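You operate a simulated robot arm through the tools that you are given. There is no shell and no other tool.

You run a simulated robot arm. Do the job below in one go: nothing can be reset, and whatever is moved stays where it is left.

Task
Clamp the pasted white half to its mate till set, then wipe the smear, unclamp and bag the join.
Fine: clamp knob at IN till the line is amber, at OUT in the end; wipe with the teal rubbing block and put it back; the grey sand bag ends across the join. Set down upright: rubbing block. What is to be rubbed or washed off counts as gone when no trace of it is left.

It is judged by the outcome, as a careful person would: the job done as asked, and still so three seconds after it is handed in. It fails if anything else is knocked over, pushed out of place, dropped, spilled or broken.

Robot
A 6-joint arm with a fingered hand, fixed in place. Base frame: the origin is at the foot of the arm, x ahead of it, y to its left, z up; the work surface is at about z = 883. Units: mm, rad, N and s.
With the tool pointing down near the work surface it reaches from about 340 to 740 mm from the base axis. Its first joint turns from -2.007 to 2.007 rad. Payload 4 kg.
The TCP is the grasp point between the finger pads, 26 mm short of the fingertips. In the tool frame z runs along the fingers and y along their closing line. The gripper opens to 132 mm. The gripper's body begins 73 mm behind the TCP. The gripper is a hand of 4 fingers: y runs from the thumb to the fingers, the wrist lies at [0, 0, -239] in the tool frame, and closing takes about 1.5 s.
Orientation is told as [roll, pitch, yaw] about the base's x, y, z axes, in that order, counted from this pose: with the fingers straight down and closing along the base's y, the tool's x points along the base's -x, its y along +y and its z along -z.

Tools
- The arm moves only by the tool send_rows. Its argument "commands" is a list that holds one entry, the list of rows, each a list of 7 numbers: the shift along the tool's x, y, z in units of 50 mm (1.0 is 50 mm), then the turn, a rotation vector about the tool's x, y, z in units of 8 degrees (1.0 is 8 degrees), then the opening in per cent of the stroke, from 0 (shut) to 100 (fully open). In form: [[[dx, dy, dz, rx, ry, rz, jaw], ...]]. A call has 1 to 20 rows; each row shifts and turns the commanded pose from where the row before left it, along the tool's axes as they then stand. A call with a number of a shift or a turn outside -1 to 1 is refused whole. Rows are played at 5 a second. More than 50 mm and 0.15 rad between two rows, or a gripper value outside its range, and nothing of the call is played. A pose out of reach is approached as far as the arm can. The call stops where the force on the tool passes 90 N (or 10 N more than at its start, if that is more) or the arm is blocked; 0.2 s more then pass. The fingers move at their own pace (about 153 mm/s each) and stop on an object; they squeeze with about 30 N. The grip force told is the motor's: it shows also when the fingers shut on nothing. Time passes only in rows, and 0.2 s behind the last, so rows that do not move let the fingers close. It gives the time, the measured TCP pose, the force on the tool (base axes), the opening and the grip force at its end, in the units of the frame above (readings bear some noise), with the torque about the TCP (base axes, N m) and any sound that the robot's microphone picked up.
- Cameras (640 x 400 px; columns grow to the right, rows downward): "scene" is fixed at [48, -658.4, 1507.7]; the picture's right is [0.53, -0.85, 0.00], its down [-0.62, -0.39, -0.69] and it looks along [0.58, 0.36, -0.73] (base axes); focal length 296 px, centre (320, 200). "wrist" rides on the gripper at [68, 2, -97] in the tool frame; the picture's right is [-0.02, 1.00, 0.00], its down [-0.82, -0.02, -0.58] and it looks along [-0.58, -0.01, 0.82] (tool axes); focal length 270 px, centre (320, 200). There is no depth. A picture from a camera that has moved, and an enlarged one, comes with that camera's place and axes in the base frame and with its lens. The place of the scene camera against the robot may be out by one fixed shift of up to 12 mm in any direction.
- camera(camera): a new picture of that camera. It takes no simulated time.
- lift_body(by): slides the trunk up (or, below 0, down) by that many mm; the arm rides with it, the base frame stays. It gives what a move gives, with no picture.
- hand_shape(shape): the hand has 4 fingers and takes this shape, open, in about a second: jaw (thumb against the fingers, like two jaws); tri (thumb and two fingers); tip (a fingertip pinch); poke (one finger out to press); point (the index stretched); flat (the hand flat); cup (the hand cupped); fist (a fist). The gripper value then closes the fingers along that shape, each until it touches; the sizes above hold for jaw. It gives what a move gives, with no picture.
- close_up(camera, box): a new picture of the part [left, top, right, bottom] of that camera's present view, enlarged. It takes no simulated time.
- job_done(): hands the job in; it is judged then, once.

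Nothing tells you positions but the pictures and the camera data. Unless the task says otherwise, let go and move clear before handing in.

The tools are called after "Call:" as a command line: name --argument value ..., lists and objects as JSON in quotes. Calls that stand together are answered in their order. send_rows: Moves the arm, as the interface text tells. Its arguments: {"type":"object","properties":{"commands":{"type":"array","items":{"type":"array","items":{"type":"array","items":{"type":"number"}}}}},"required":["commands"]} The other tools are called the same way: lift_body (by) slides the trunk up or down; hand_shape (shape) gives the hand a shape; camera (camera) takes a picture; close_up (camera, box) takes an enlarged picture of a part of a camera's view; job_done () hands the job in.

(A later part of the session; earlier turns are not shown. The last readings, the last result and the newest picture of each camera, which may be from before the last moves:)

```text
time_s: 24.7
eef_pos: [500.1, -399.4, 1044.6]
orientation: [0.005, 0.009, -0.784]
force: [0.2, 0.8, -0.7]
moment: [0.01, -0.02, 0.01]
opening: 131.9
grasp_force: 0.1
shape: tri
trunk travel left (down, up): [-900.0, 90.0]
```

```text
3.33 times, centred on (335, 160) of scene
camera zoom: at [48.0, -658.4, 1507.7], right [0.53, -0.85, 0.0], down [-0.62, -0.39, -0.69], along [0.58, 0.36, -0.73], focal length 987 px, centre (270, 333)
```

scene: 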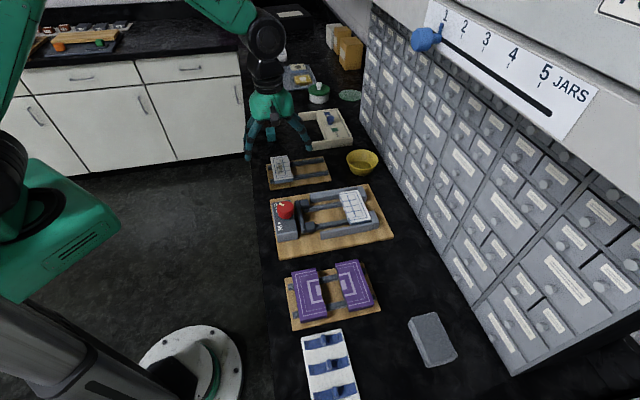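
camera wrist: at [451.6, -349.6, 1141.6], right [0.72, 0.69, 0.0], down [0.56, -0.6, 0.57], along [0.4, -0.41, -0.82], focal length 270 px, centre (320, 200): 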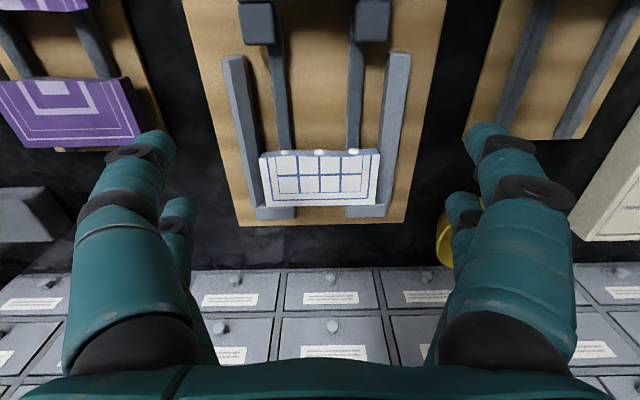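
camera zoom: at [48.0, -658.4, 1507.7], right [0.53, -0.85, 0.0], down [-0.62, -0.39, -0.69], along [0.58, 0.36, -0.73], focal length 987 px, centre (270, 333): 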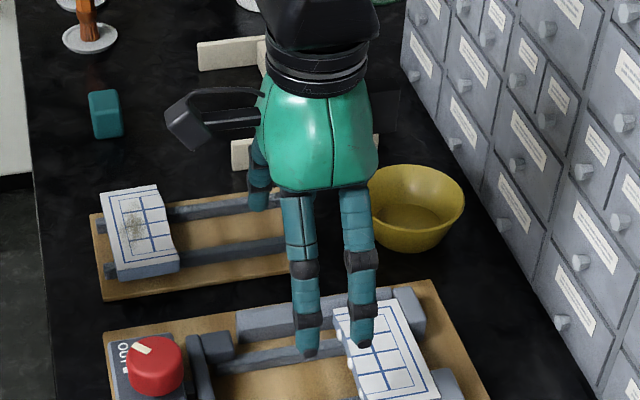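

Call:
send_rows --commands '[[[0, 0, 0, 0, 0, 0, 60], [0, 0, 0, 0, 0, 0, 38], [0, 0, 0, 0, 0, 0, 38], [0, 0, 0, 0, 0, 0, 38]]]'

Call:
camera --camera "wrist"

Call:
close_up --camera "scene" --box '[270, 100, 400, 220]'

Call:
hand_shape --shape "tip"

Call:
send_rows --commands '[[[0, 0, 0, 0, 0, 0, 60], [0, 0, 0, 0, 0, 0, 38], [0, 0, 0, 0, 0, 0, 38], [0, 0, 0, 0, 0, 0, 38]]]'

Call:
camera --camera "wrist"

Call:
close_up --camera "scene" --box '[270, 100, 400, 220]'

```text
time_s: 25.7
eef_pos: [500.7, -399.4, 1043.9]
orientation: [0.004, 0.007, -0.784]
force: [-1.1, -1.0, -0.8]
moment: [0.0, 0.01, -0.03]
opening: 50.7
grasp_force: 0.1
shape: tri
trunk travel left (down, up): [-900.0, 90.0]
```

```text
taken
camera wrist: at [451.7, -349.6, 1141.6], right [0.72, 0.69, 0.0], down [0.56, -0.6, 0.57], along [0.4, -0.41, -0.82], focal length 270 px, centre (320, 200)
```

wrist: 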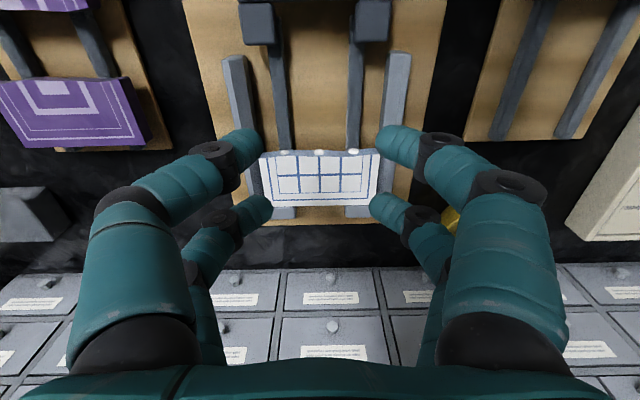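

```text
3.33 times, centred on (335, 160) of scene
camera zoom: at [48.0, -658.4, 1507.7], right [0.53, -0.85, 0.0], down [-0.62, -0.39, -0.69], along [0.58, 0.36, -0.73], focal length 987 px, centre (270, 333)
```

zoom: 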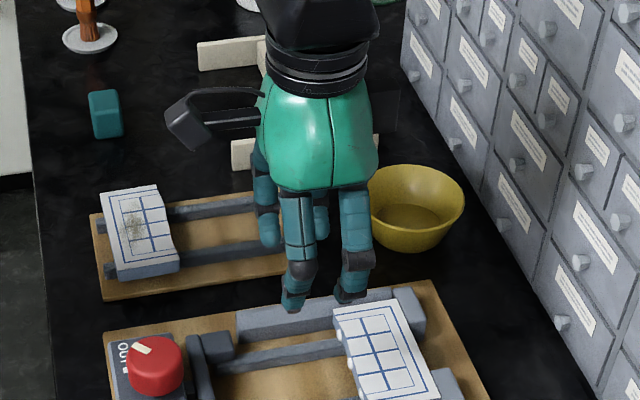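

```text
time_s: 26.6
eef_pos: [499.8, -398.5, 1045.2]
orientation: [0.005, 0.006, -0.783]
force: [-0.5, 0.7, 0.8]
moment: [0.0, 0.0, -0.02]
opening: 131.9
grasp_force: 0.1
shape: tip
trunk travel left (down, up): [-900.0, 90.0]
```

```text
time_s: 27.6
eef_pos: [499.6, -400.0, 1045.9]
orientation: [0.004, 0.007, -0.782]
force: [-0.1, -1.0, -0.4]
moment: [0.01, 0.01, 0.0]
opening: 50.5
grasp_force: 0.0
shape: tip
trunk travel left (down, up): [-900.0, 90.0]
```

```text
taken
camera wrist: at [451.7, -349.6, 1141.6], right [0.72, 0.69, 0.0], down [0.56, -0.6, 0.57], along [0.4, -0.41, -0.82], focal length 270 px, centre (320, 200)
```

wrist: 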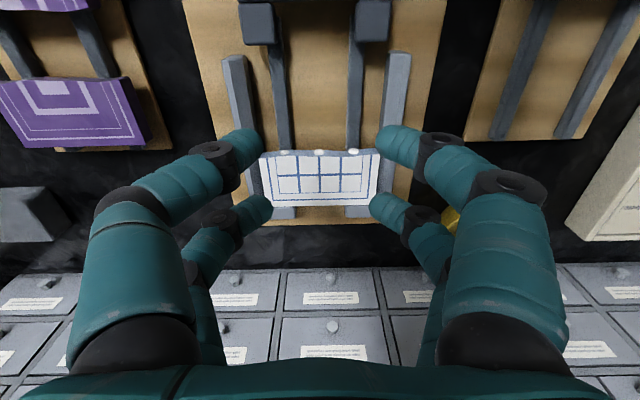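

```text
3.33 times, centred on (335, 160) of scene
camera zoom: at [48.0, -658.4, 1507.7], right [0.53, -0.85, 0.0], down [-0.62, -0.39, -0.69], along [0.58, 0.36, -0.73], focal length 987 px, centre (270, 333)
```

zoom: 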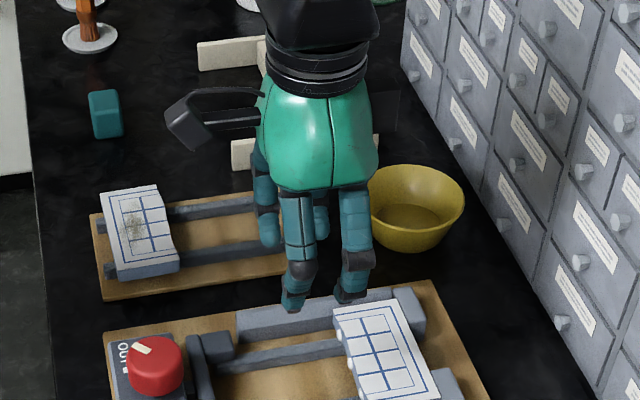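

All the finger shapes use the same two-by-two fingers, so I'll use the ordinary jaw along the depth direction and place the half carefully in the 92 mm gap. I'll go back over it, turned 45° the other way.

Call:
hand_shape --shape "jaw"

Call:
send_rows --commands '[[[0.42, 0.81, 0, 0, 0, 0, 100], [0.42, 0.81, 0, 0, 0, 0, 100], [0.42, 0.81, 0, 0, 0, 0, 100], [0.42, 0.81, 0, 0, 0, 0, 100], [0.42, 0.81, 0, 0, 0, 0, 100], [0, 0, 0, 0, 0, -0.9375, 100], [0, 0, 0, 0, 0, -0.9375, 100], [0, 0, 0, 0, 0, -0.9375, 100], [0, 0, 0, 0, 0, -0.9375, 100], [0, 0, 0, 0, 0, -0.9375, 100], [0, 0, 0, 0, 0, -0.9375, 100], [0, 0, 0, 0, 0, -0.9375, 100], [0, 0, 0, 0, 0, -0.9375, 100], [0, 0, 0, 0, 0, -0.9375, 100], [0, 0, 0, 0, 0, -0.9375, 100], [0, 0, 0, 0, 0, -0.9375, 85], [0, 0, 0, 0, 0, -0.9375, 65], [0, 0, 0, 0, 0, 0, 65]]]'

Call:
camera --camera "wrist"

Call:
close_up --camera "wrist" --box '[240, 20, 420, 200]'

```text
time_s: 28.5
eef_pos: [499.6, -400.1, 1043.9]
orientation: [0.005, 0.008, -0.783]
force: [-0.9, 0.4, -1.2]
moment: [0.03, 0.01, 0.0]
opening: 131.7
grasp_force: 0.0
shape: jaw
trunk travel left (down, up): [-900.0, 90.0]
```

```text
time_s: 32.3
eef_pos: [567.1, -181.4, 1044.1]
orientation: [0.007, -0.004, 0.79]
force: [0.4, -0.6, -0.8]
moment: [0.04, -0.01, 0.04]
opening: 86.3
grasp_force: 0.0
shape: jaw
trunk travel left (down, up): [-900.0, 90.0]
```

```text
taken
camera wrist: at [517.4, -228.5, 1140.8], right [-0.69, 0.72, 0.01], down [0.59, 0.56, 0.58], along [0.42, 0.41, -0.81], focal length 270 px, centre (320, 200)
```

wrist: 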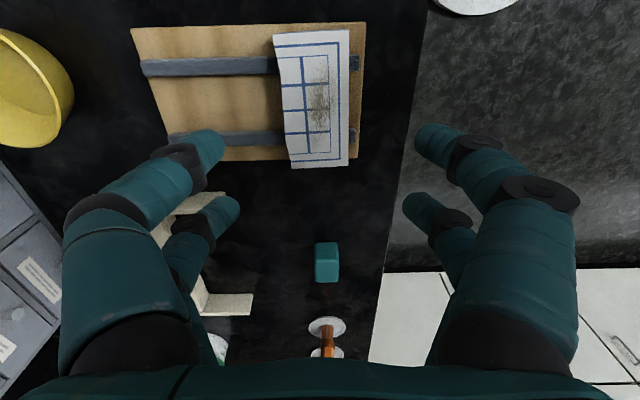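

```text
2.22 times, centred on (330, 110) of wrist
camera zoom: at [517.4, -228.5, 1140.8], right [-0.69, 0.72, 0.01], down [0.59, 0.56, 0.58], along [0.42, 0.41, -0.81], focal length 601 px, centre (298, 400)
```

zoom: 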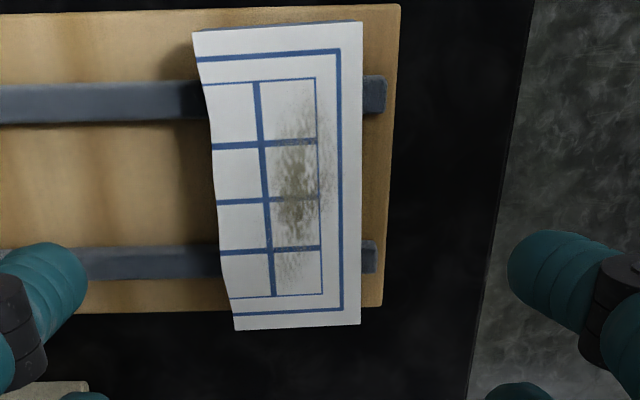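

Call:
send_rows --commands '[[[-0.02, 0, 0.8, 0, 0, 0.03, 65], [0, 0, 0.8, 0, 0, 0, 65], [0, 0, 0.66, 0, 0, 0, 65], [0, 0, 0, 0, 0, 0, 55], [0, 0, 0, 0, 0, 0, 47], [0, 0, 0, 0, 0, 0, 42], [0, 0, 0, 0, 0, 0, 38], [0, 0, 0, 0, 0, 0, 30], [0, 0, 0, 0, 0, 0, 30], [0, 0, 0, 0, 0, 0, 30]]]'

Call:
camera --camera "wrist"

Call:
close_up --camera "scene" --box '[250, 130, 330, 190]'

```text
time_s: 34.5
eef_pos: [570.3, -180.7, 932.6]
orientation: [0.006, -0.005, 0.782]
force: [-0.4, -1.0, -0.7]
moment: [0.02, 0.02, 0.06]
opening: 48.5
grasp_force: 29.3
shape: jaw
trunk travel left (down, up): [-900.0, 90.0]
```

```text
taken
camera wrist: at [519.0, -228.0, 1028.1], right [-0.69, 0.73, 0.01], down [0.59, 0.56, 0.58], along [0.42, 0.4, -0.81], focal length 270 px, centre (320, 200)
```

wrist: 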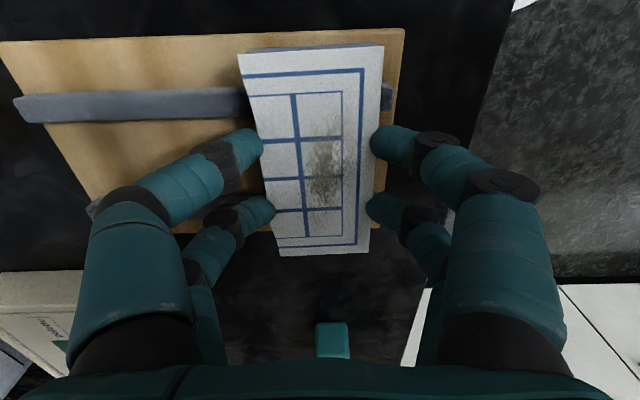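

```text
6.67 times, centred on (290, 160) of scene
camera zoom: at [48.0, -658.4, 1507.7], right [0.53, -0.85, 0.0], down [-0.62, -0.39, -0.69], along [0.58, 0.36, -0.73], focal length 1974 px, centre (520, 467)
```

zoom: 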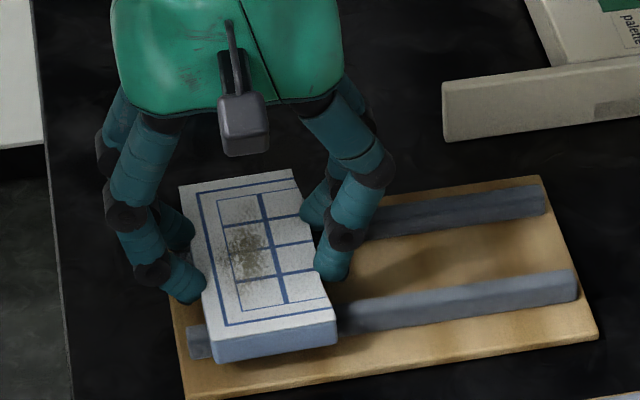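

Call:
send_rows --commands '[[[0, 0, -0.2, 0, 0, 0, 30], [0, 0, -0.4, 0, 0, 0, 30], [0, 0, -0.8, 0, 0, 0, 30], [0, 0, 0, 0, 0, 0, 30]]]'

Call:
camera --camera "wrist"

Call:
close_up --camera "wrist" --box '[220, 30, 420, 270]'

Call:
close_up --camera "scene" --box '[240, 110, 340, 185]'

```text
time_s: 35.5
eef_pos: [571.6, -179.2, 1002.1]
orientation: [0.009, -0.004, 0.781]
force: [-0.1, -0.8, -1.1]
moment: [0.01, 0.0, 0.01]
opening: 48.1
grasp_force: 29.6
shape: jaw
trunk travel left (down, up): [-900.0, 90.0]
```

```text
taken
camera wrist: at [520.5, -227.0, 1097.5], right [-0.69, 0.73, 0.01], down [0.6, 0.56, 0.58], along [0.42, 0.4, -0.81], focal length 270 px, centre (320, 200)
```

wrist: 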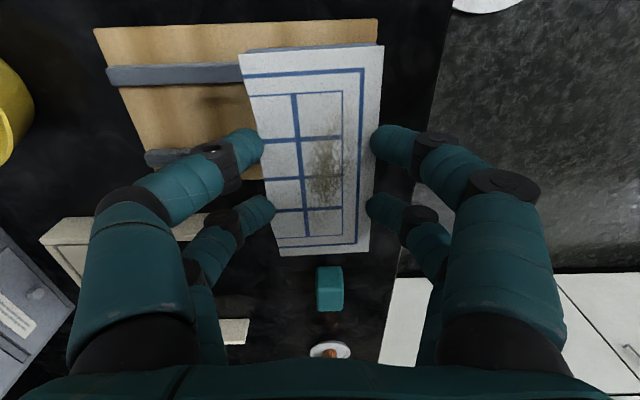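

```text
1.67 times, centred on (320, 150) of wrist
camera zoom: at [520.5, -227.0, 1097.5], right [-0.69, 0.73, 0.01], down [0.6, 0.56, 0.58], along [0.42, 0.4, -0.81], focal length 450 px, centre (320, 283)
```

zoom: 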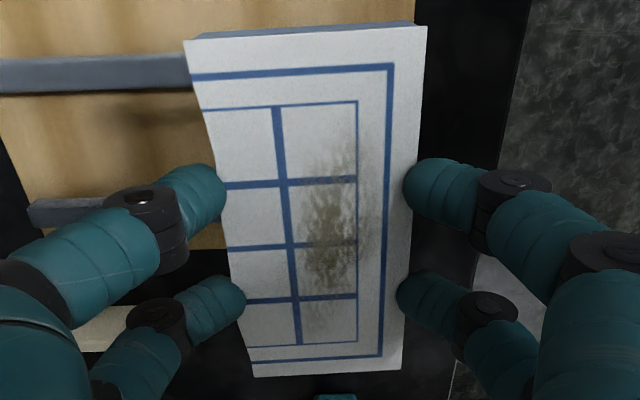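

```text
5.33 times, centred on (290, 148) of scene
camera zoom: at [48.0, -658.4, 1507.7], right [0.53, -0.85, 0.0], down [-0.62, -0.39, -0.69], along [0.58, 0.36, -0.73], focal length 1579 px, centre (480, 480)
```

zoom: 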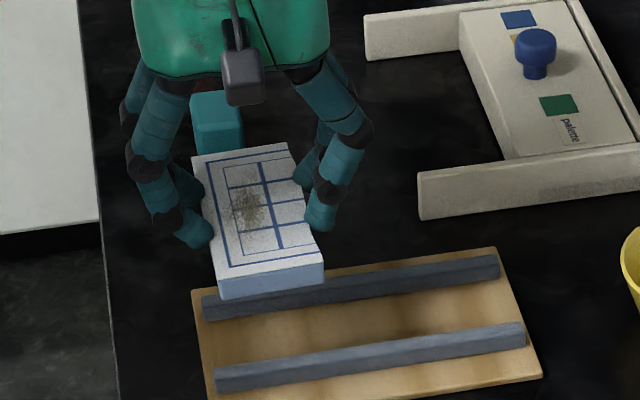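

The half is held well, rotated about 1.5° in the hand, which I'll correct. Next I carry it over to the clamp channel and check alignment from above.

Call:
send_rows --commands '[[[0.826, -0.412, 0, 0, 0, 0, 30], [0.826, -0.412, 0, 0, 0, 0, 30], [0.826, -0.412, 0, 0, 0, 0, 30], [0.826, -0.412, 0, 0, 0, 0, 30], [0.826, -0.412, 0, 0, 0, 0, 30], [0, 0, 0, 0, 0, 0.19, 30], [0, 0, 0, 0, 0, 0, 30]]]'

Call:
camera --camera "wrist"

Call:
close_up --camera "wrist" --box '[180, 20, 460, 270]'

Call:
close_up --camera "scene" --box '[265, 160, 405, 260]'

```text
time_s: 37.1
eef_pos: [512.3, -376.6, 997.7]
orientation: [0.006, 0.005, 0.75]
force: [-0.2, -0.4, -1.9]
moment: [-0.01, -0.01, -0.04]
opening: 47.7
grasp_force: 30.2
shape: jaw
out of reach, approached as far as the arm can: row 5, 6
trunk travel left (down, up): [-900.0, 90.0]
```

```text
taken
camera wrist: at [460.0, -421.5, 1094.9], right [-0.66, 0.75, 0.01], down [0.62, 0.54, 0.57], along [0.43, 0.38, -0.82], focal length 270 px, centre (320, 200)
```

wrist: 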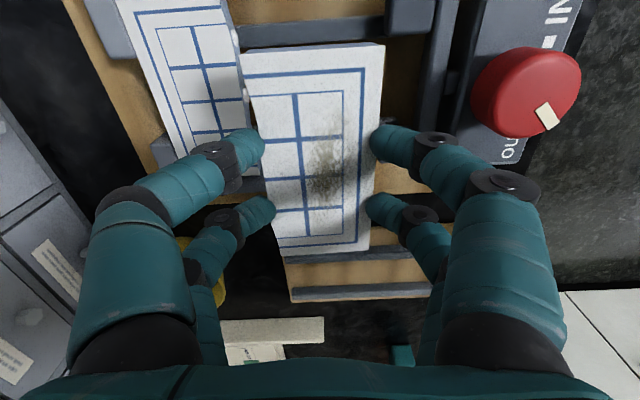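

```text
1.60 times, centred on (320, 145) of wrist
camera zoom: at [460.0, -421.5, 1094.9], right [-0.66, 0.75, 0.01], down [0.62, 0.54, 0.57], along [0.43, 0.38, -0.82], focal length 432 px, centre (320, 288)
```

zoom: 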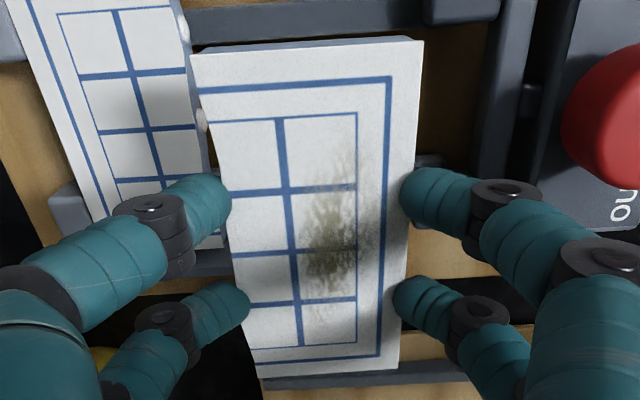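

```text
4.00 times, centred on (335, 210) of scene
camera zoom: at [48.0, -658.4, 1507.7], right [0.53, -0.85, 0.0], down [-0.62, -0.39, -0.69], along [0.58, 0.36, -0.73], focal length 1184 px, centre (260, 160)
```

zoom: 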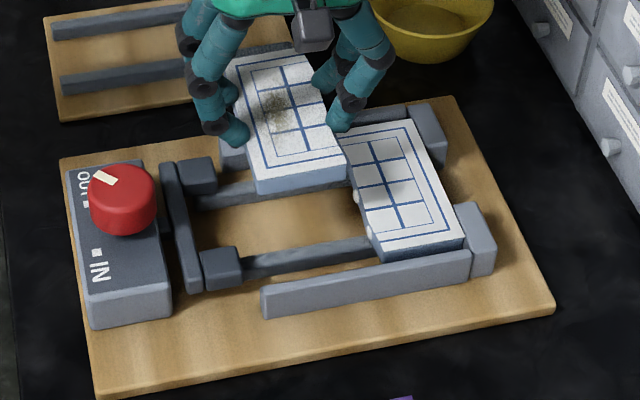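

The arm can't turn far enough at the clamp: the limit is about 41° of hand yaw there, and this grip needs 43°. I'll set the half back on its board and regrip with the hand a few degrees clockwise, so it sits square at a reachable yaw.

Call:
send_rows --commands '[[[-0.706, 0.4156, 0, 0, 0, 0, 30], [-0.706, 0.4156, 0, 0, 0, 0, 30], [-0.706, 0.4156, 0, 0, 0, 0, 30], [-0.706, 0.4156, 0, 0, 0, 0, 30], [-0.706, 0.4156, 0, 0, 0, 0, 30], [0, 0, 0, 0, 0, 0, 30]]]'

Call:
camera --camera "wrist"

```text
time_s: 38.5
eef_pos: [570.2, -180.8, 1001.6]
orientation: [0.007, -0.003, 0.756]
force: [-0.4, -0.7, -0.6]
moment: [-0.01, -0.01, 0.03]
opening: 24.3
grasp_force: 30.2
shape: jaw
trunk travel left (down, up): [-900.0, 90.0]
```

```text
taken
camera wrist: at [518.0, -225.7, 1097.0], right [-0.67, 0.75, 0.01], down [0.61, 0.54, 0.58], along [0.43, 0.39, -0.81], focal length 270 px, centre (320, 200)
```

wrist: 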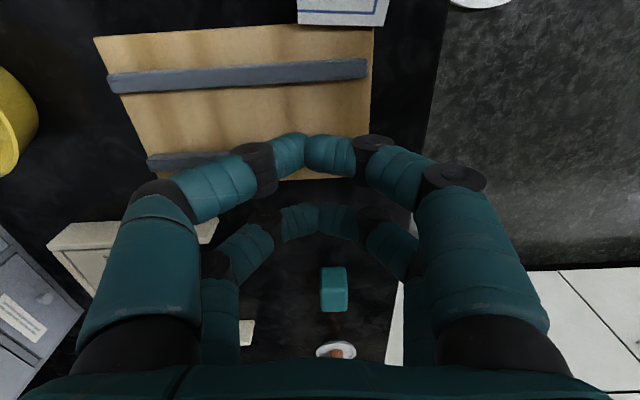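

The half slipped out of the grip on the way. I need to see where it went.

Call:
camera --camera "scene"

Call:
close_up --camera "scene" --box '[240, 110, 400, 230]'

Call:
close_up --camera "wrist" --box '[260, 0, 420, 100]'

```text
taken
```

scene: 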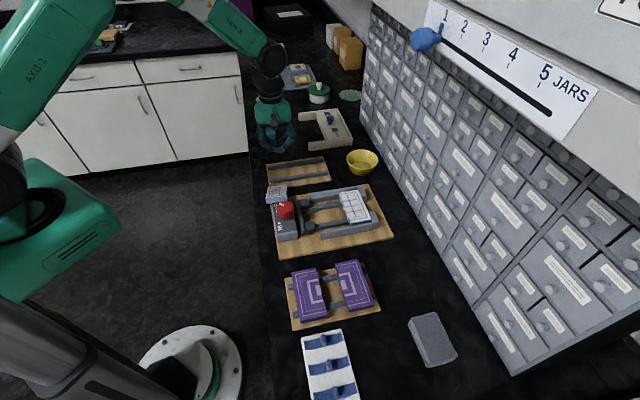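

```text
3.33 times, centred on (320, 170) of scene
camera zoom: at [48.0, -658.4, 1507.7], right [0.53, -0.85, 0.0], down [-0.62, -0.39, -0.69], along [0.58, 0.36, -0.73], focal length 987 px, centre (320, 300)
```

zoom: 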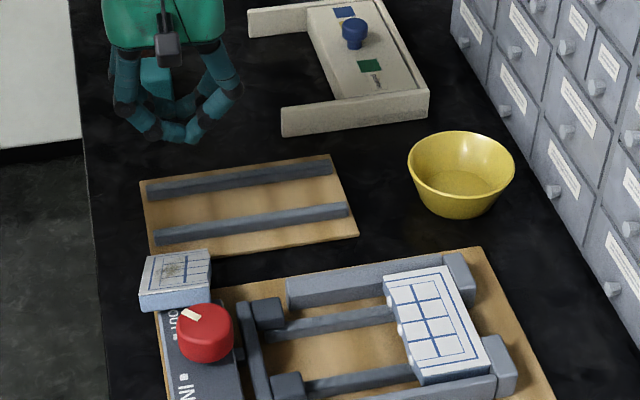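

```text
4.00 times, centred on (340, 50) of wrist
camera zoom: at [518.0, -225.7, 1097.0], right [-0.67, 0.75, 0.01], down [0.61, 0.54, 0.58], along [0.43, 0.39, -0.81], focal length 1081 px, centre (240, 800)
```

zoom: 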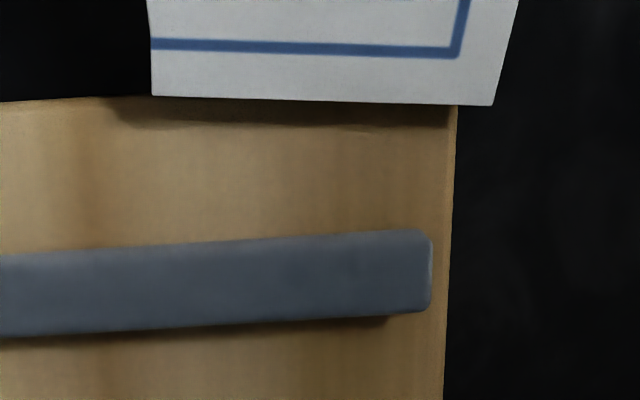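

The smeared half has landed near the OUT end of the clamp's front block. I'll raise the hand and move back to look at it from above.

Call:
send_rows --commands '[[[0, 0, -0.5, 0, 0, 0, 60], [0.6, 0, -0.5, 0, 0, 0, 100], [0.6, 0, 0, 0, 0, 0, 100], [0.6, 0, 0, 0, 0, 0, 100], [0.6, 0, 0, 0, 0, 0, 100], [0, 0, 0, 0, 0, 0, 100]]]'

Call:
camera --camera "wrist"

Call:
close_up --camera "wrist" --box '[240, 40, 480, 240]'

Call:
close_up --camera "scene" --box '[255, 175, 319, 223]'

```text
time_s: 39.9
eef_pos: [480.7, -261.1, 1051.7]
orientation: [0.008, -0.003, 0.755]
force: [0.4, 0.1, 0.2]
moment: [0.01, 0.01, 0.01]
opening: 132.1
grasp_force: 0.2
shape: jaw
trunk travel left (down, up): [-900.0, 90.0]
```

```text
taken
camera wrist: at [428.4, -307.7, 1147.7], right [-0.67, 0.74, 0.01], down [0.61, 0.54, 0.58], along [0.43, 0.39, -0.81], focal length 270 px, centre (320, 200)
```

wrist: 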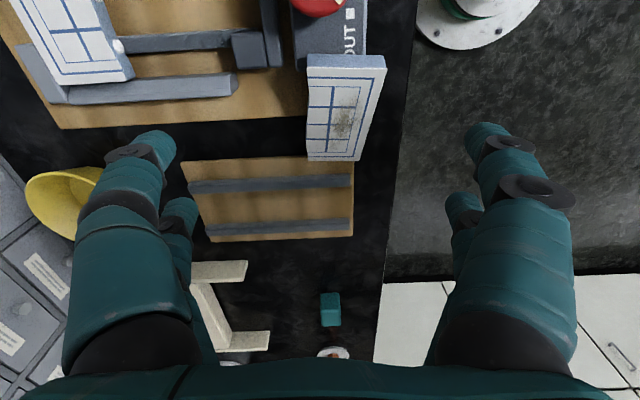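

```text
2.00 times, centred on (360, 140) of wrist
camera zoom: at [428.4, -307.7, 1147.7], right [-0.67, 0.74, 0.01], down [0.61, 0.54, 0.58], along [0.43, 0.39, -0.81], focal length 541 px, centre (240, 320)
```

zoom: 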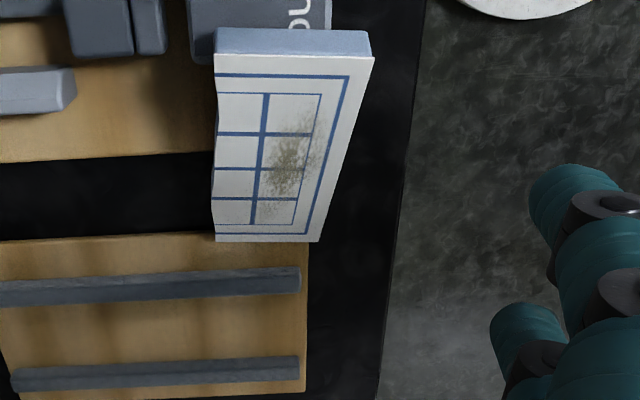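

```text
8.33 times, centred on (287, 199) of scene
camera zoom: at [48.0, -658.4, 1507.7], right [0.53, -0.85, 0.0], down [-0.62, -0.39, -0.69], along [0.58, 0.36, -0.73], focal length 2467 px, centre (595, 208)
```

zoom: 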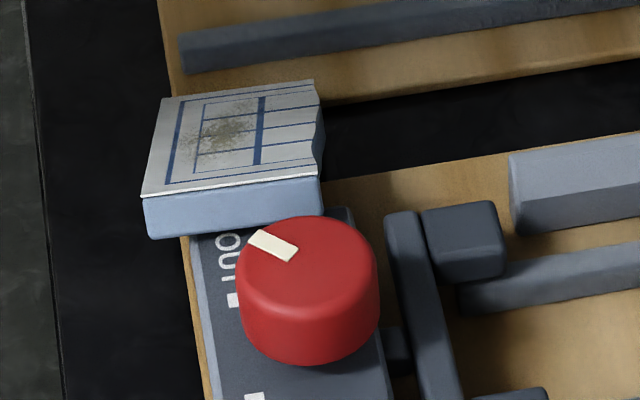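

The half is leaning on the end of the clamp block, still face up with its joining edge the right way: near end about z 945, far end on the bench, sloped about 24°. I'll tilt the hand to match and take it by its long edges.

Call:
send_rows --commands '[[[0, 0, 0, 0, 0, 0.56, 100], [0, 0, 0, 0, 1, 0, 80], [0, 0, 0, 0, 1, 0, 65], [0, 0, 0, 0, 1, 0, 65], [0, 0, 0, 0, 0, 0, 65]]]'

Call:
camera --camera "wrist"

```text
time_s: 41.1
eef_pos: [481.5, -262.1, 1051.6]
orientation: [0.009, 0.416, 0.679]
force: [0.3, -1.0, 1.0]
moment: [0.03, 0.01, -0.03]
opening: 86.5
grasp_force: 0.0
shape: jaw
trunk travel left (down, up): [-900.0, 90.0]
```

```text
taken
camera wrist: at [461.1, -275.7, 1166.3], right [-0.61, 0.79, 0.0], down [0.78, 0.6, 0.2], along [0.16, 0.12, -0.98], focal length 270 px, centre (320, 200)
```

wrist: 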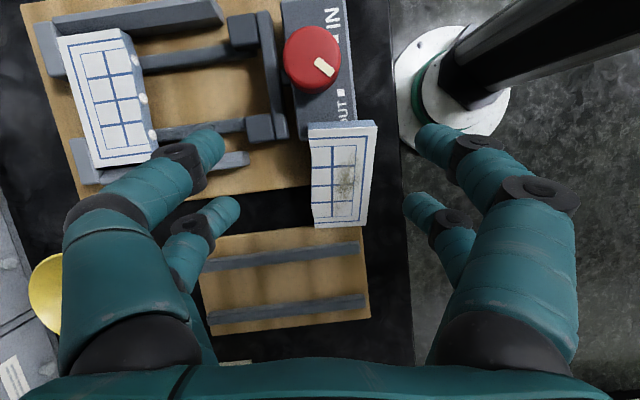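

Call:
send_rows --commands '[[[-0.606, 0.18, 0.45, 0, 0, 0, 65], [-0.606, 0.18, 0.46, 0, 0, 0, 65], [0, 0, 0, 0, 0, 0, 65]]]'

Call:
camera --camera "wrist"

Call:
close_up --camera "scene" --box '[245, 140, 345, 215]'

```text
time_s: 41.9
eef_pos: [500.6, -226.0, 983.6]
orientation: [0.009, 0.416, 0.682]
force: [0.2, 0.4, -0.2]
moment: [-0.01, -0.01, 0.01]
opening: 86.1
grasp_force: 0.2
shape: jaw
trunk travel left (down, up): [-900.0, 90.0]
```

```text
taken
camera wrist: at [480.0, -238.7, 1099.8], right [-0.61, 0.79, 0.0], down [0.78, 0.6, 0.2], along [0.16, 0.12, -0.98], focal length 270 px, centre (320, 200)
```

wrist: 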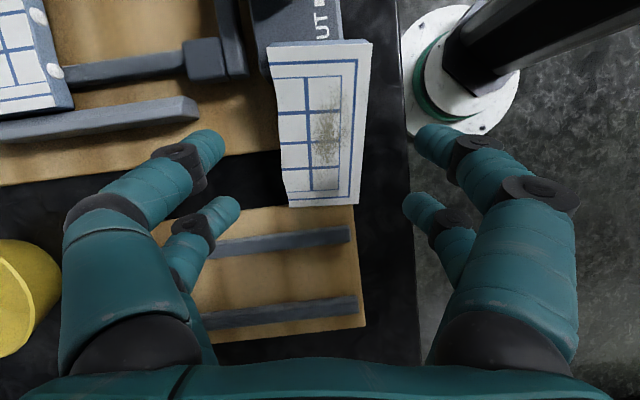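

```text
5.33 times, centred on (295, 178) of scene
camera zoom: at [48.0, -658.4, 1507.7], right [0.53, -0.85, 0.0], down [-0.62, -0.39, -0.69], along [0.58, 0.36, -0.73], focal length 1579 px, centre (453, 320)
```

zoom: 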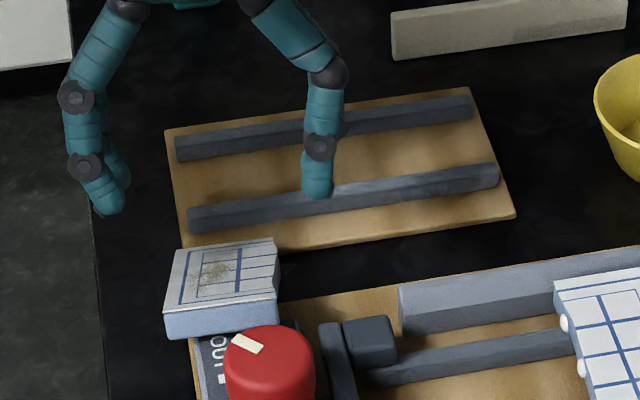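

Call:
send_rows --commands '[[[0, 0.02, 0.5, 0, 0, 0, 65], [0, 0, 0.4, 0, 0, 0, 65], [0, 0, 0.2, 0, 0, 0, 65], [0, 0, 0, 0, 0, 0, 55], [0, 0, 0, 0, 0, 0, 47], [0, 0, 0, 0, 0, 0, 42], [0, 0, 0, 0, 0, 0, 38], [0, 0, 0, 0, 0, 0, 25], [0, 0, 0, 0, 0, 0, 20], [0, 0, 0, 0, 0, 0, 20]]]'

Call:
camera --camera "wrist"

Call:
close_up --camera "scene" --box '[245, 150, 345, 225]'

```text
time_s: 44.1
eef_pos: [480.9, -238.7, 934.5]
orientation: [0.009, 0.416, 0.681]
force: [1.2, 0.3, 0.1]
moment: [-0.01, 0.0, 0.02]
opening: 48.3
grasp_force: 30.1
shape: jaw
trunk travel left (down, up): [-900.0, 90.0]
```

```text
taken
camera wrist: at [460.8, -251.7, 1050.6], right [-0.61, 0.79, 0.0], down [0.78, 0.6, 0.2], along [0.16, 0.12, -0.98], focal length 270 px, centre (320, 200)
```

wrist: 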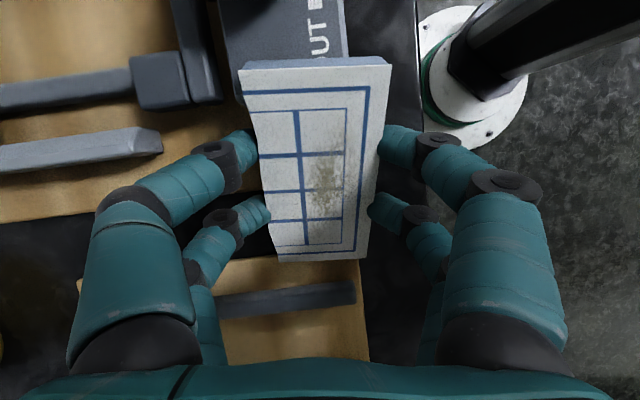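

```text
5.33 times, centred on (295, 188) of scene
camera zoom: at [48.0, -658.4, 1507.7], right [0.53, -0.85, 0.0], down [-0.62, -0.39, -0.69], along [0.58, 0.36, -0.73], focal length 1579 px, centre (453, 267)
```

zoom: 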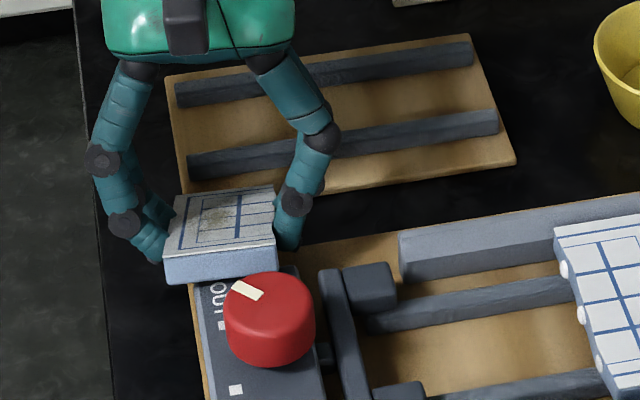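

Call:
send_rows --commands '[[[0.04, 0, -0.09, 0, 0, 0, 20], [0.08, 0, -0.183, 0, 0, 0, 20], [0.08, 0, -0.183, 0, 0, 0, 20], [0.08, 0, -0.183, 0, 0, 0, 20], [0.08, 0, -0.183, 0, 0, 0, 20], [0.04, 0, -0.09, 0, 0, 0, 20], [0, 0, 0, 0, 0, 0, 20]]]'

Call:
camera --camera "wrist"

Call:
close_up --camera "scene" --box '[245, 140, 345, 215]'

```text
time_s: 45.7
eef_pos: [480.8, -238.0, 983.9]
orientation: [0.008, 0.415, 0.681]
force: [-0.2, 0.3, -2.1]
moment: [-0.01, 0.03, -0.04]
opening: 48.0
grasp_force: 29.9
shape: jaw
trunk travel left (down, up): [-900.0, 90.0]
```

```text
taken
camera wrist: at [460.9, -251.2, 1099.9], right [-0.61, 0.79, 0.0], down [0.78, 0.6, 0.2], along [0.16, 0.12, -0.98], focal length 270 px, centre (320, 200)
```

wrist: 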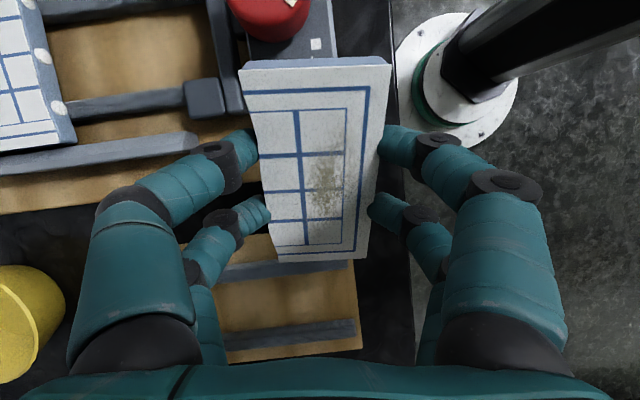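

```text
5.33 times, centred on (295, 178) of scene
camera zoom: at [48.0, -658.4, 1507.7], right [0.53, -0.85, 0.0], down [-0.62, -0.39, -0.69], along [0.58, 0.36, -0.73], focal length 1579 px, centre (453, 320)
```

zoom: 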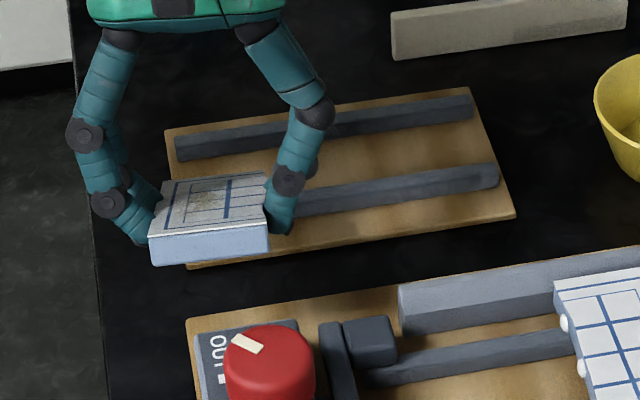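

The half is lifted securely and is about square to the hand. I'll slowly level it and turn it to the bench direction.

Call:
send_rows --commands '[[[0, 0, 0, 0, -0.3, 0, 20], [0, 0, 0, 0, -0.5, 0, 20], [0, 0, 0, 0, -0.5, 0, 20], [0, 0, 0, 0, -0.5, 0, 20], [0, 0, 0, 0, -0.5, 0, 20], [0, 0, 0, 0, -0.4, 0, 20], [0, 0, 0, 0, -0.28, 0, 20], [0, 0, 0, 0, 0, -0.3, 20], [0, 0, 0, 0, 0, -0.4, 20], [0, 0, 0, 0, 0, -0.24, 20], [0, 0, 0, 0, 0, 0, 20]]]'

Call:
camera --camera "wrist"

Call:
close_up --camera "scene" --box '[245, 140, 345, 215]'

```text
time_s: 48.1
eef_pos: [481.7, -237.2, 984.7]
orientation: [0.006, -0.001, 0.811]
force: [0.3, 0.6, -2.1]
moment: [0.0, 0.04, 0.0]
opening: 48.0
grasp_force: 30.4
shape: jaw
trunk travel left (down, up): [-900.0, 90.0]
```

```text
taken
camera wrist: at [432.0, -286.3, 1081.0], right [-0.71, 0.71, 0.01], down [0.58, 0.57, 0.58], along [0.41, 0.41, -0.82], focal length 270 px, centre (320, 200)
```

wrist: 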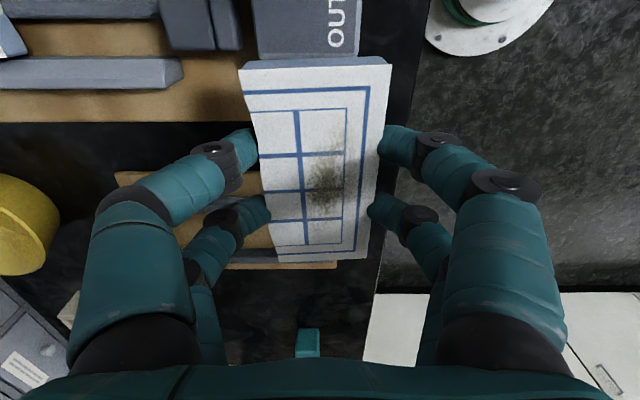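

```text
5.33 times, centred on (295, 178) of scene
camera zoom: at [48.0, -658.4, 1507.7], right [0.53, -0.85, 0.0], down [-0.62, -0.39, -0.69], along [0.58, 0.36, -0.73], focal length 1579 px, centre (453, 320)
```

zoom: 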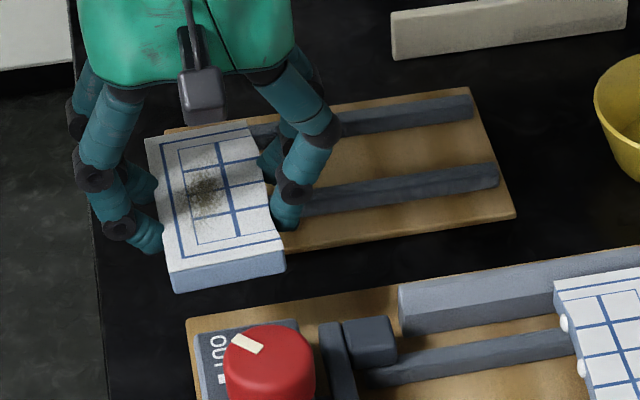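

Call:
send_rows --commands '[[[0, 0, 0, 0, 0, 0.186, 20], [-0.2, -0.05, 0, 0, 0, 0, 20], [-0.4, -0.1, 0, 0, 0, 0, 20], [-0.4, -0.1, 0, 0, 0, 0, 20], [-0.4, -0.1, 0, 0, 0, 0, 20], [-0.3, -0.07, 0, 0, 0, 0, 20], [-0.18, -0.04, 0, 0, 0, 0, 20], [0, 0, 0.2, 0, 0, 0, 20], [0, 0, 0.4, 0, 0, 0, 20], [0, 0, 0.2, 0, 0, 0, 20], [0, 0, 0, 0, 0, 0, 20]]]'

Call:
camera --camera "wrist"

Call:
close_up --camera "scene" --box '[245, 130, 345, 205]'

```text
time_s: 50.5
eef_pos: [564.3, -188.2, 944.5]
orientation: [0.009, -0.001, 0.782]
force: [0.0, 0.8, -2.3]
moment: [-0.02, 0.01, 0.01]
opening: 47.8
grasp_force: 30.1
shape: jaw
trunk travel left (down, up): [-900.0, 90.0]
```

```text
taken
camera wrist: at [514.0, -234.6, 1039.9], right [-0.69, 0.73, 0.01], down [0.6, 0.56, 0.58], along [0.42, 0.4, -0.82], focal length 270 px, centre (320, 200)
```

wrist: 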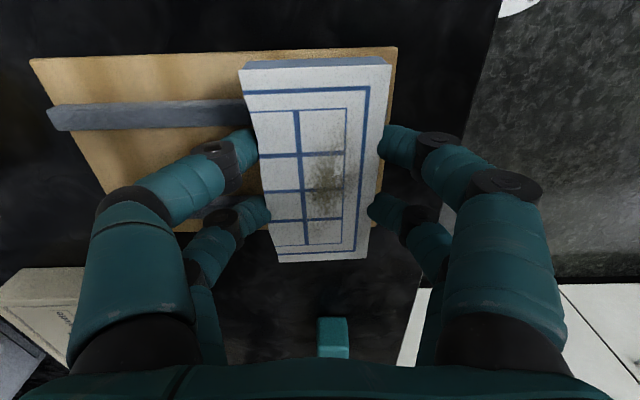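

```text
5.33 times, centred on (295, 168) of scene
camera zoom: at [48.0, -658.4, 1507.7], right [0.53, -0.85, 0.0], down [-0.62, -0.39, -0.69], along [0.58, 0.36, -0.73], focal length 1579 px, centre (453, 373)
```

zoom: 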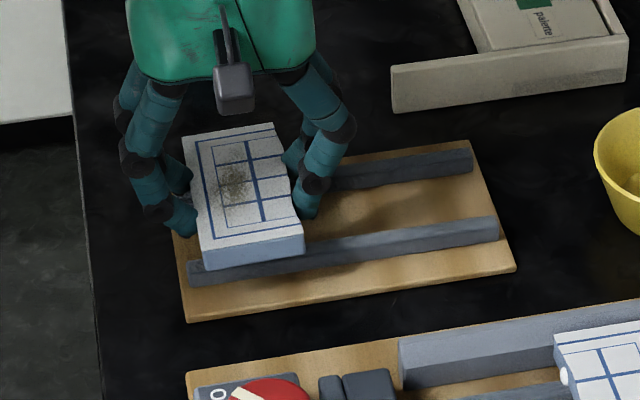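

Call:
send_rows --commands '[[[0, 0, 0.1, 0, 0, 0, 20], [0, 0, 0.06, 0, 0, 0, 20], [0, 0, 0.04, 0, 0, 0, 20], [0, 0, 0, 0, 0, 0, 20]]]'

Call:
send_rows --commands '[[[0, 0, 0.04, 0, 0, 0, 20], [0, 0, 0, 0, 0, 0, 20]]]'

```text
time_s: 51.5
eef_pos: [563.7, -187.3, 934.5]
orientation: [0.008, -0.002, 0.783]
force: [-0.1, -0.5, -1.5]
moment: [0.03, -0.03, 0.02]
opening: 47.7
grasp_force: 29.9
shape: jaw
trunk travel left (down, up): [-900.0, 90.0]
```

```text
time_s: 52.1
eef_pos: [563.9, -187.3, 931.5]
orientation: [0.006, -0.002, 0.781]
force: [-0.5, -0.6, -2.4]
moment: [-0.01, -0.01, 0.01]
opening: 47.5
grasp_force: 30.2
shape: jaw
trunk travel left (down, up): [-900.0, 90.0]
```

Call:
send_rows --commands '[[[0, 0, 0.04, 0, 0, 0, 20], [0, 0, 0, 0, 0, 0, 20]]]'

Call:
send_rows --commands '[[[0, 0, 0.04, 0, 0, 0, 20], [0, 0, 0, 0, 0, 0, 20]]]'

Call:
close_up --camera "scene" --box '[255, 140, 325, 195]'

```text
time_s: 52.7
eef_pos: [562.8, -187.5, 930.0]
orientation: [0.007, -0.002, 0.782]
force: [0.3, 1.3, 0.7]
moment: [0.17, -0.08, -0.03]
opening: 48.1
grasp_force: 30.4
shape: jaw
trunk travel left (down, up): [-900.0, 90.0]
```

```text
time_s: 53.3
eef_pos: [563.2, -188.1, 928.9]
orientation: [0.008, -0.001, 0.782]
force: [-0.4, -1.3, 6.1]
moment: [0.4, -0.07, 0.03]
opening: 48.4
grasp_force: 29.9
shape: jaw
trunk travel left (down, up): [-900.0, 90.0]
```

```text
7.27 times, centred on (290, 168) of scene
camera zoom: at [48.0, -658.4, 1507.7], right [0.53, -0.85, 0.0], down [-0.62, -0.39, -0.69], along [0.58, 0.36, -0.73], focal length 2153 px, centre (538, 436)
```

zoom: 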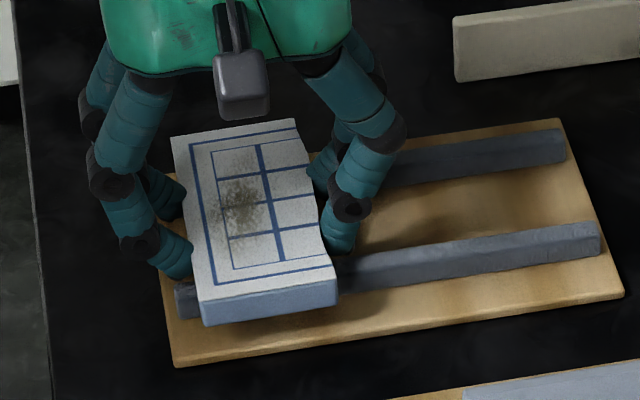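

It's resting on the rails again. I'll open and check its pose before the skewed, deeper regrip.

Call:
send_rows --commands '[[[0, 0, 0, 0, 0, 0, 42], [0, 0, 0, 0, 0, 0, 50], [0, 0, 0, 0, 0, 0, 62], [0, 0, 0, 0, 0, 0, 62], [0, 0, -0.6, 0, 0, 0, 65], [0, 0, -0.6, 0, 0, 0, 65], [0, 0, 0, 0, 0, 0, 65]]]'

Call:
camera --camera "wrist"

Call:
close_up --camera "wrist" --box '[220, 30, 420, 230]'

Call:
close_up --camera "scene" --box '[255, 140, 325, 195]'

```text
time_s: 54.9
eef_pos: [566.9, -187.6, 988.0]
orientation: [0.008, -0.001, 0.782]
force: [0.5, 0.0, 0.6]
moment: [0.02, 0.02, 0.04]
opening: 85.6
grasp_force: 0.1
shape: jaw
trunk travel left (down, up): [-900.0, 90.0]
```

```text
taken
camera wrist: at [515.5, -234.8, 1085.0], right [-0.69, 0.73, 0.01], down [0.6, 0.56, 0.58], along [0.42, 0.4, -0.82], focal length 270 px, centre (320, 200)
```

wrist: 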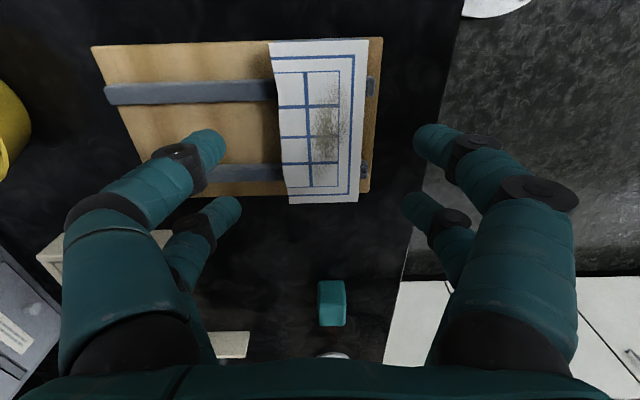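

```text
2.00 times, centred on (320, 130) of wrist
camera zoom: at [515.5, -234.8, 1085.0], right [-0.69, 0.73, 0.01], down [0.6, 0.56, 0.58], along [0.42, 0.4, -0.82], focal length 541 px, centre (320, 340)
```

zoom: 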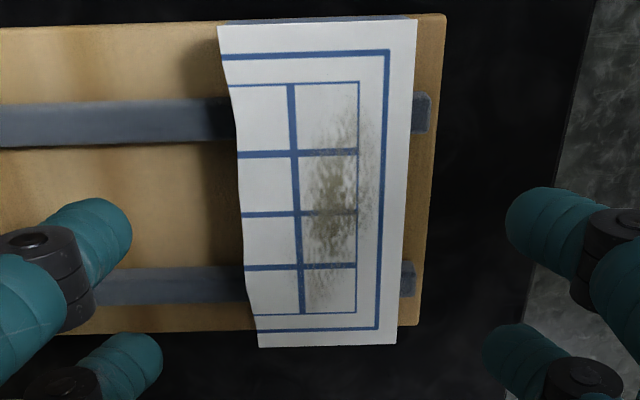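

```text
7.27 times, centred on (290, 168) of scene
camera zoom: at [48.0, -658.4, 1507.7], right [0.53, -0.85, 0.0], down [-0.62, -0.39, -0.69], along [0.58, 0.36, -0.73], focal length 2153 px, centre (538, 436)
```

zoom: 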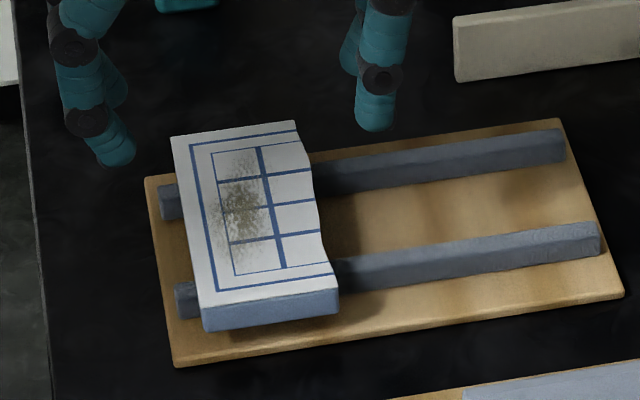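

Call:
send_rows --commands '[[[0, 0.11, 0.1, 0, 0, 0.31, 65], [0, 0, 0.4, 0, 0, 0.3, 65], [0, 0, 0.5, 0, 0, 0, 60], [0, 0, 0.24, 0, 0, 0, 55], [0, 0, 0, 0, 0, 0, 50], [0, 0, 0, 0, 0, 0, 46], [0, 0, 0, 0, 0, 0, 42], [0, 0, 0, 0, 0, 0, 38], [0, 0, 0, 0, 0, 0, 20], [0, 0, 0, 0, 0, 0, 0], [0, 0, 0, 0, 0, 0, 0], [0, 0, 0, 0, 0, 0, 0]]]'

Call:
camera --camera "wrist"

Call:
close_up --camera "scene" --box '[255, 140, 325, 195]'

```text
time_s: 57.5
eef_pos: [559.1, -183.6, 924.4]
orientation: [0.009, -0.002, 0.698]
force: [-0.1, -1.2, 0.9]
moment: [-0.03, -0.01, -0.01]
opening: 50.0
grasp_force: 29.7
shape: jaw
trunk travel left (down, up): [-900.0, 90.0]
```

```text
taken
camera wrist: at [505.0, -226.1, 1020.8], right [-0.62, 0.78, 0.01], down [0.64, 0.5, 0.58], along [0.45, 0.37, -0.82], focal length 270 px, centre (320, 200)
```

wrist: 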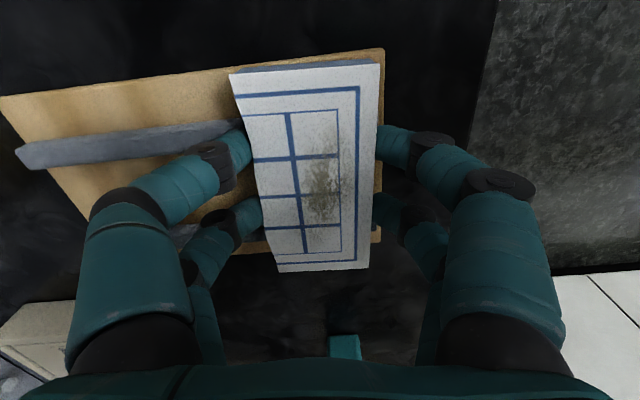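

```text
7.27 times, centred on (290, 168) of scene
camera zoom: at [48.0, -658.4, 1507.7], right [0.53, -0.85, 0.0], down [-0.62, -0.39, -0.69], along [0.58, 0.36, -0.73], focal length 2153 px, centre (538, 436)
```

zoom: 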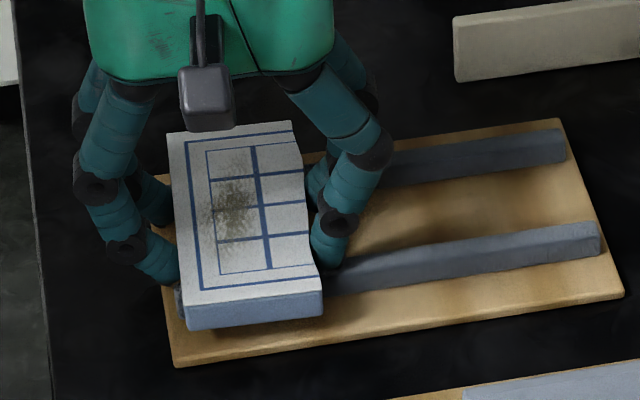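

The gripping turned the half a little, leaving a 2.8° skew, which puts it within about 1.4° of square at the clamp and should fit the channel. I'll lift gently and check the hold.

Call:
send_rows --commands '[[[0, 0, -0.1, 0, 0, 0, 0], [0, 0, -0.2, 0, 0, 0, 0], [0, 0, -0.3, 0, 0, 0, 0], [0, 0, -0.3, 0, 0, 0, 0], [0, 0, -0.2, 0, 0, 0, 0], [0, 0, -0.1, 0, 0, 0, 0], [0, 0, 0, 0, 0, 0, 0]]]'

Call:
camera --camera "wrist"

```text
time_s: 59.1
eef_pos: [560.6, -183.3, 987.9]
orientation: [0.007, -0.002, 0.699]
force: [1.0, 0.0, -2.2]
moment: [-0.03, 0.03, 0.0]
opening: 49.8
grasp_force: 30.6
shape: jaw
trunk travel left (down, up): [-900.0, 90.0]
```

```text
taken
camera wrist: at [505.3, -226.0, 1082.5], right [-0.62, 0.78, 0.01], down [0.64, 0.5, 0.58], along [0.45, 0.37, -0.82], focal length 270 px, centre (320, 200)
```

wrist: 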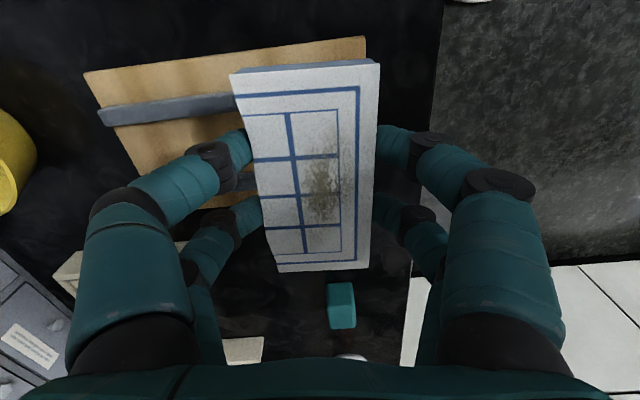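

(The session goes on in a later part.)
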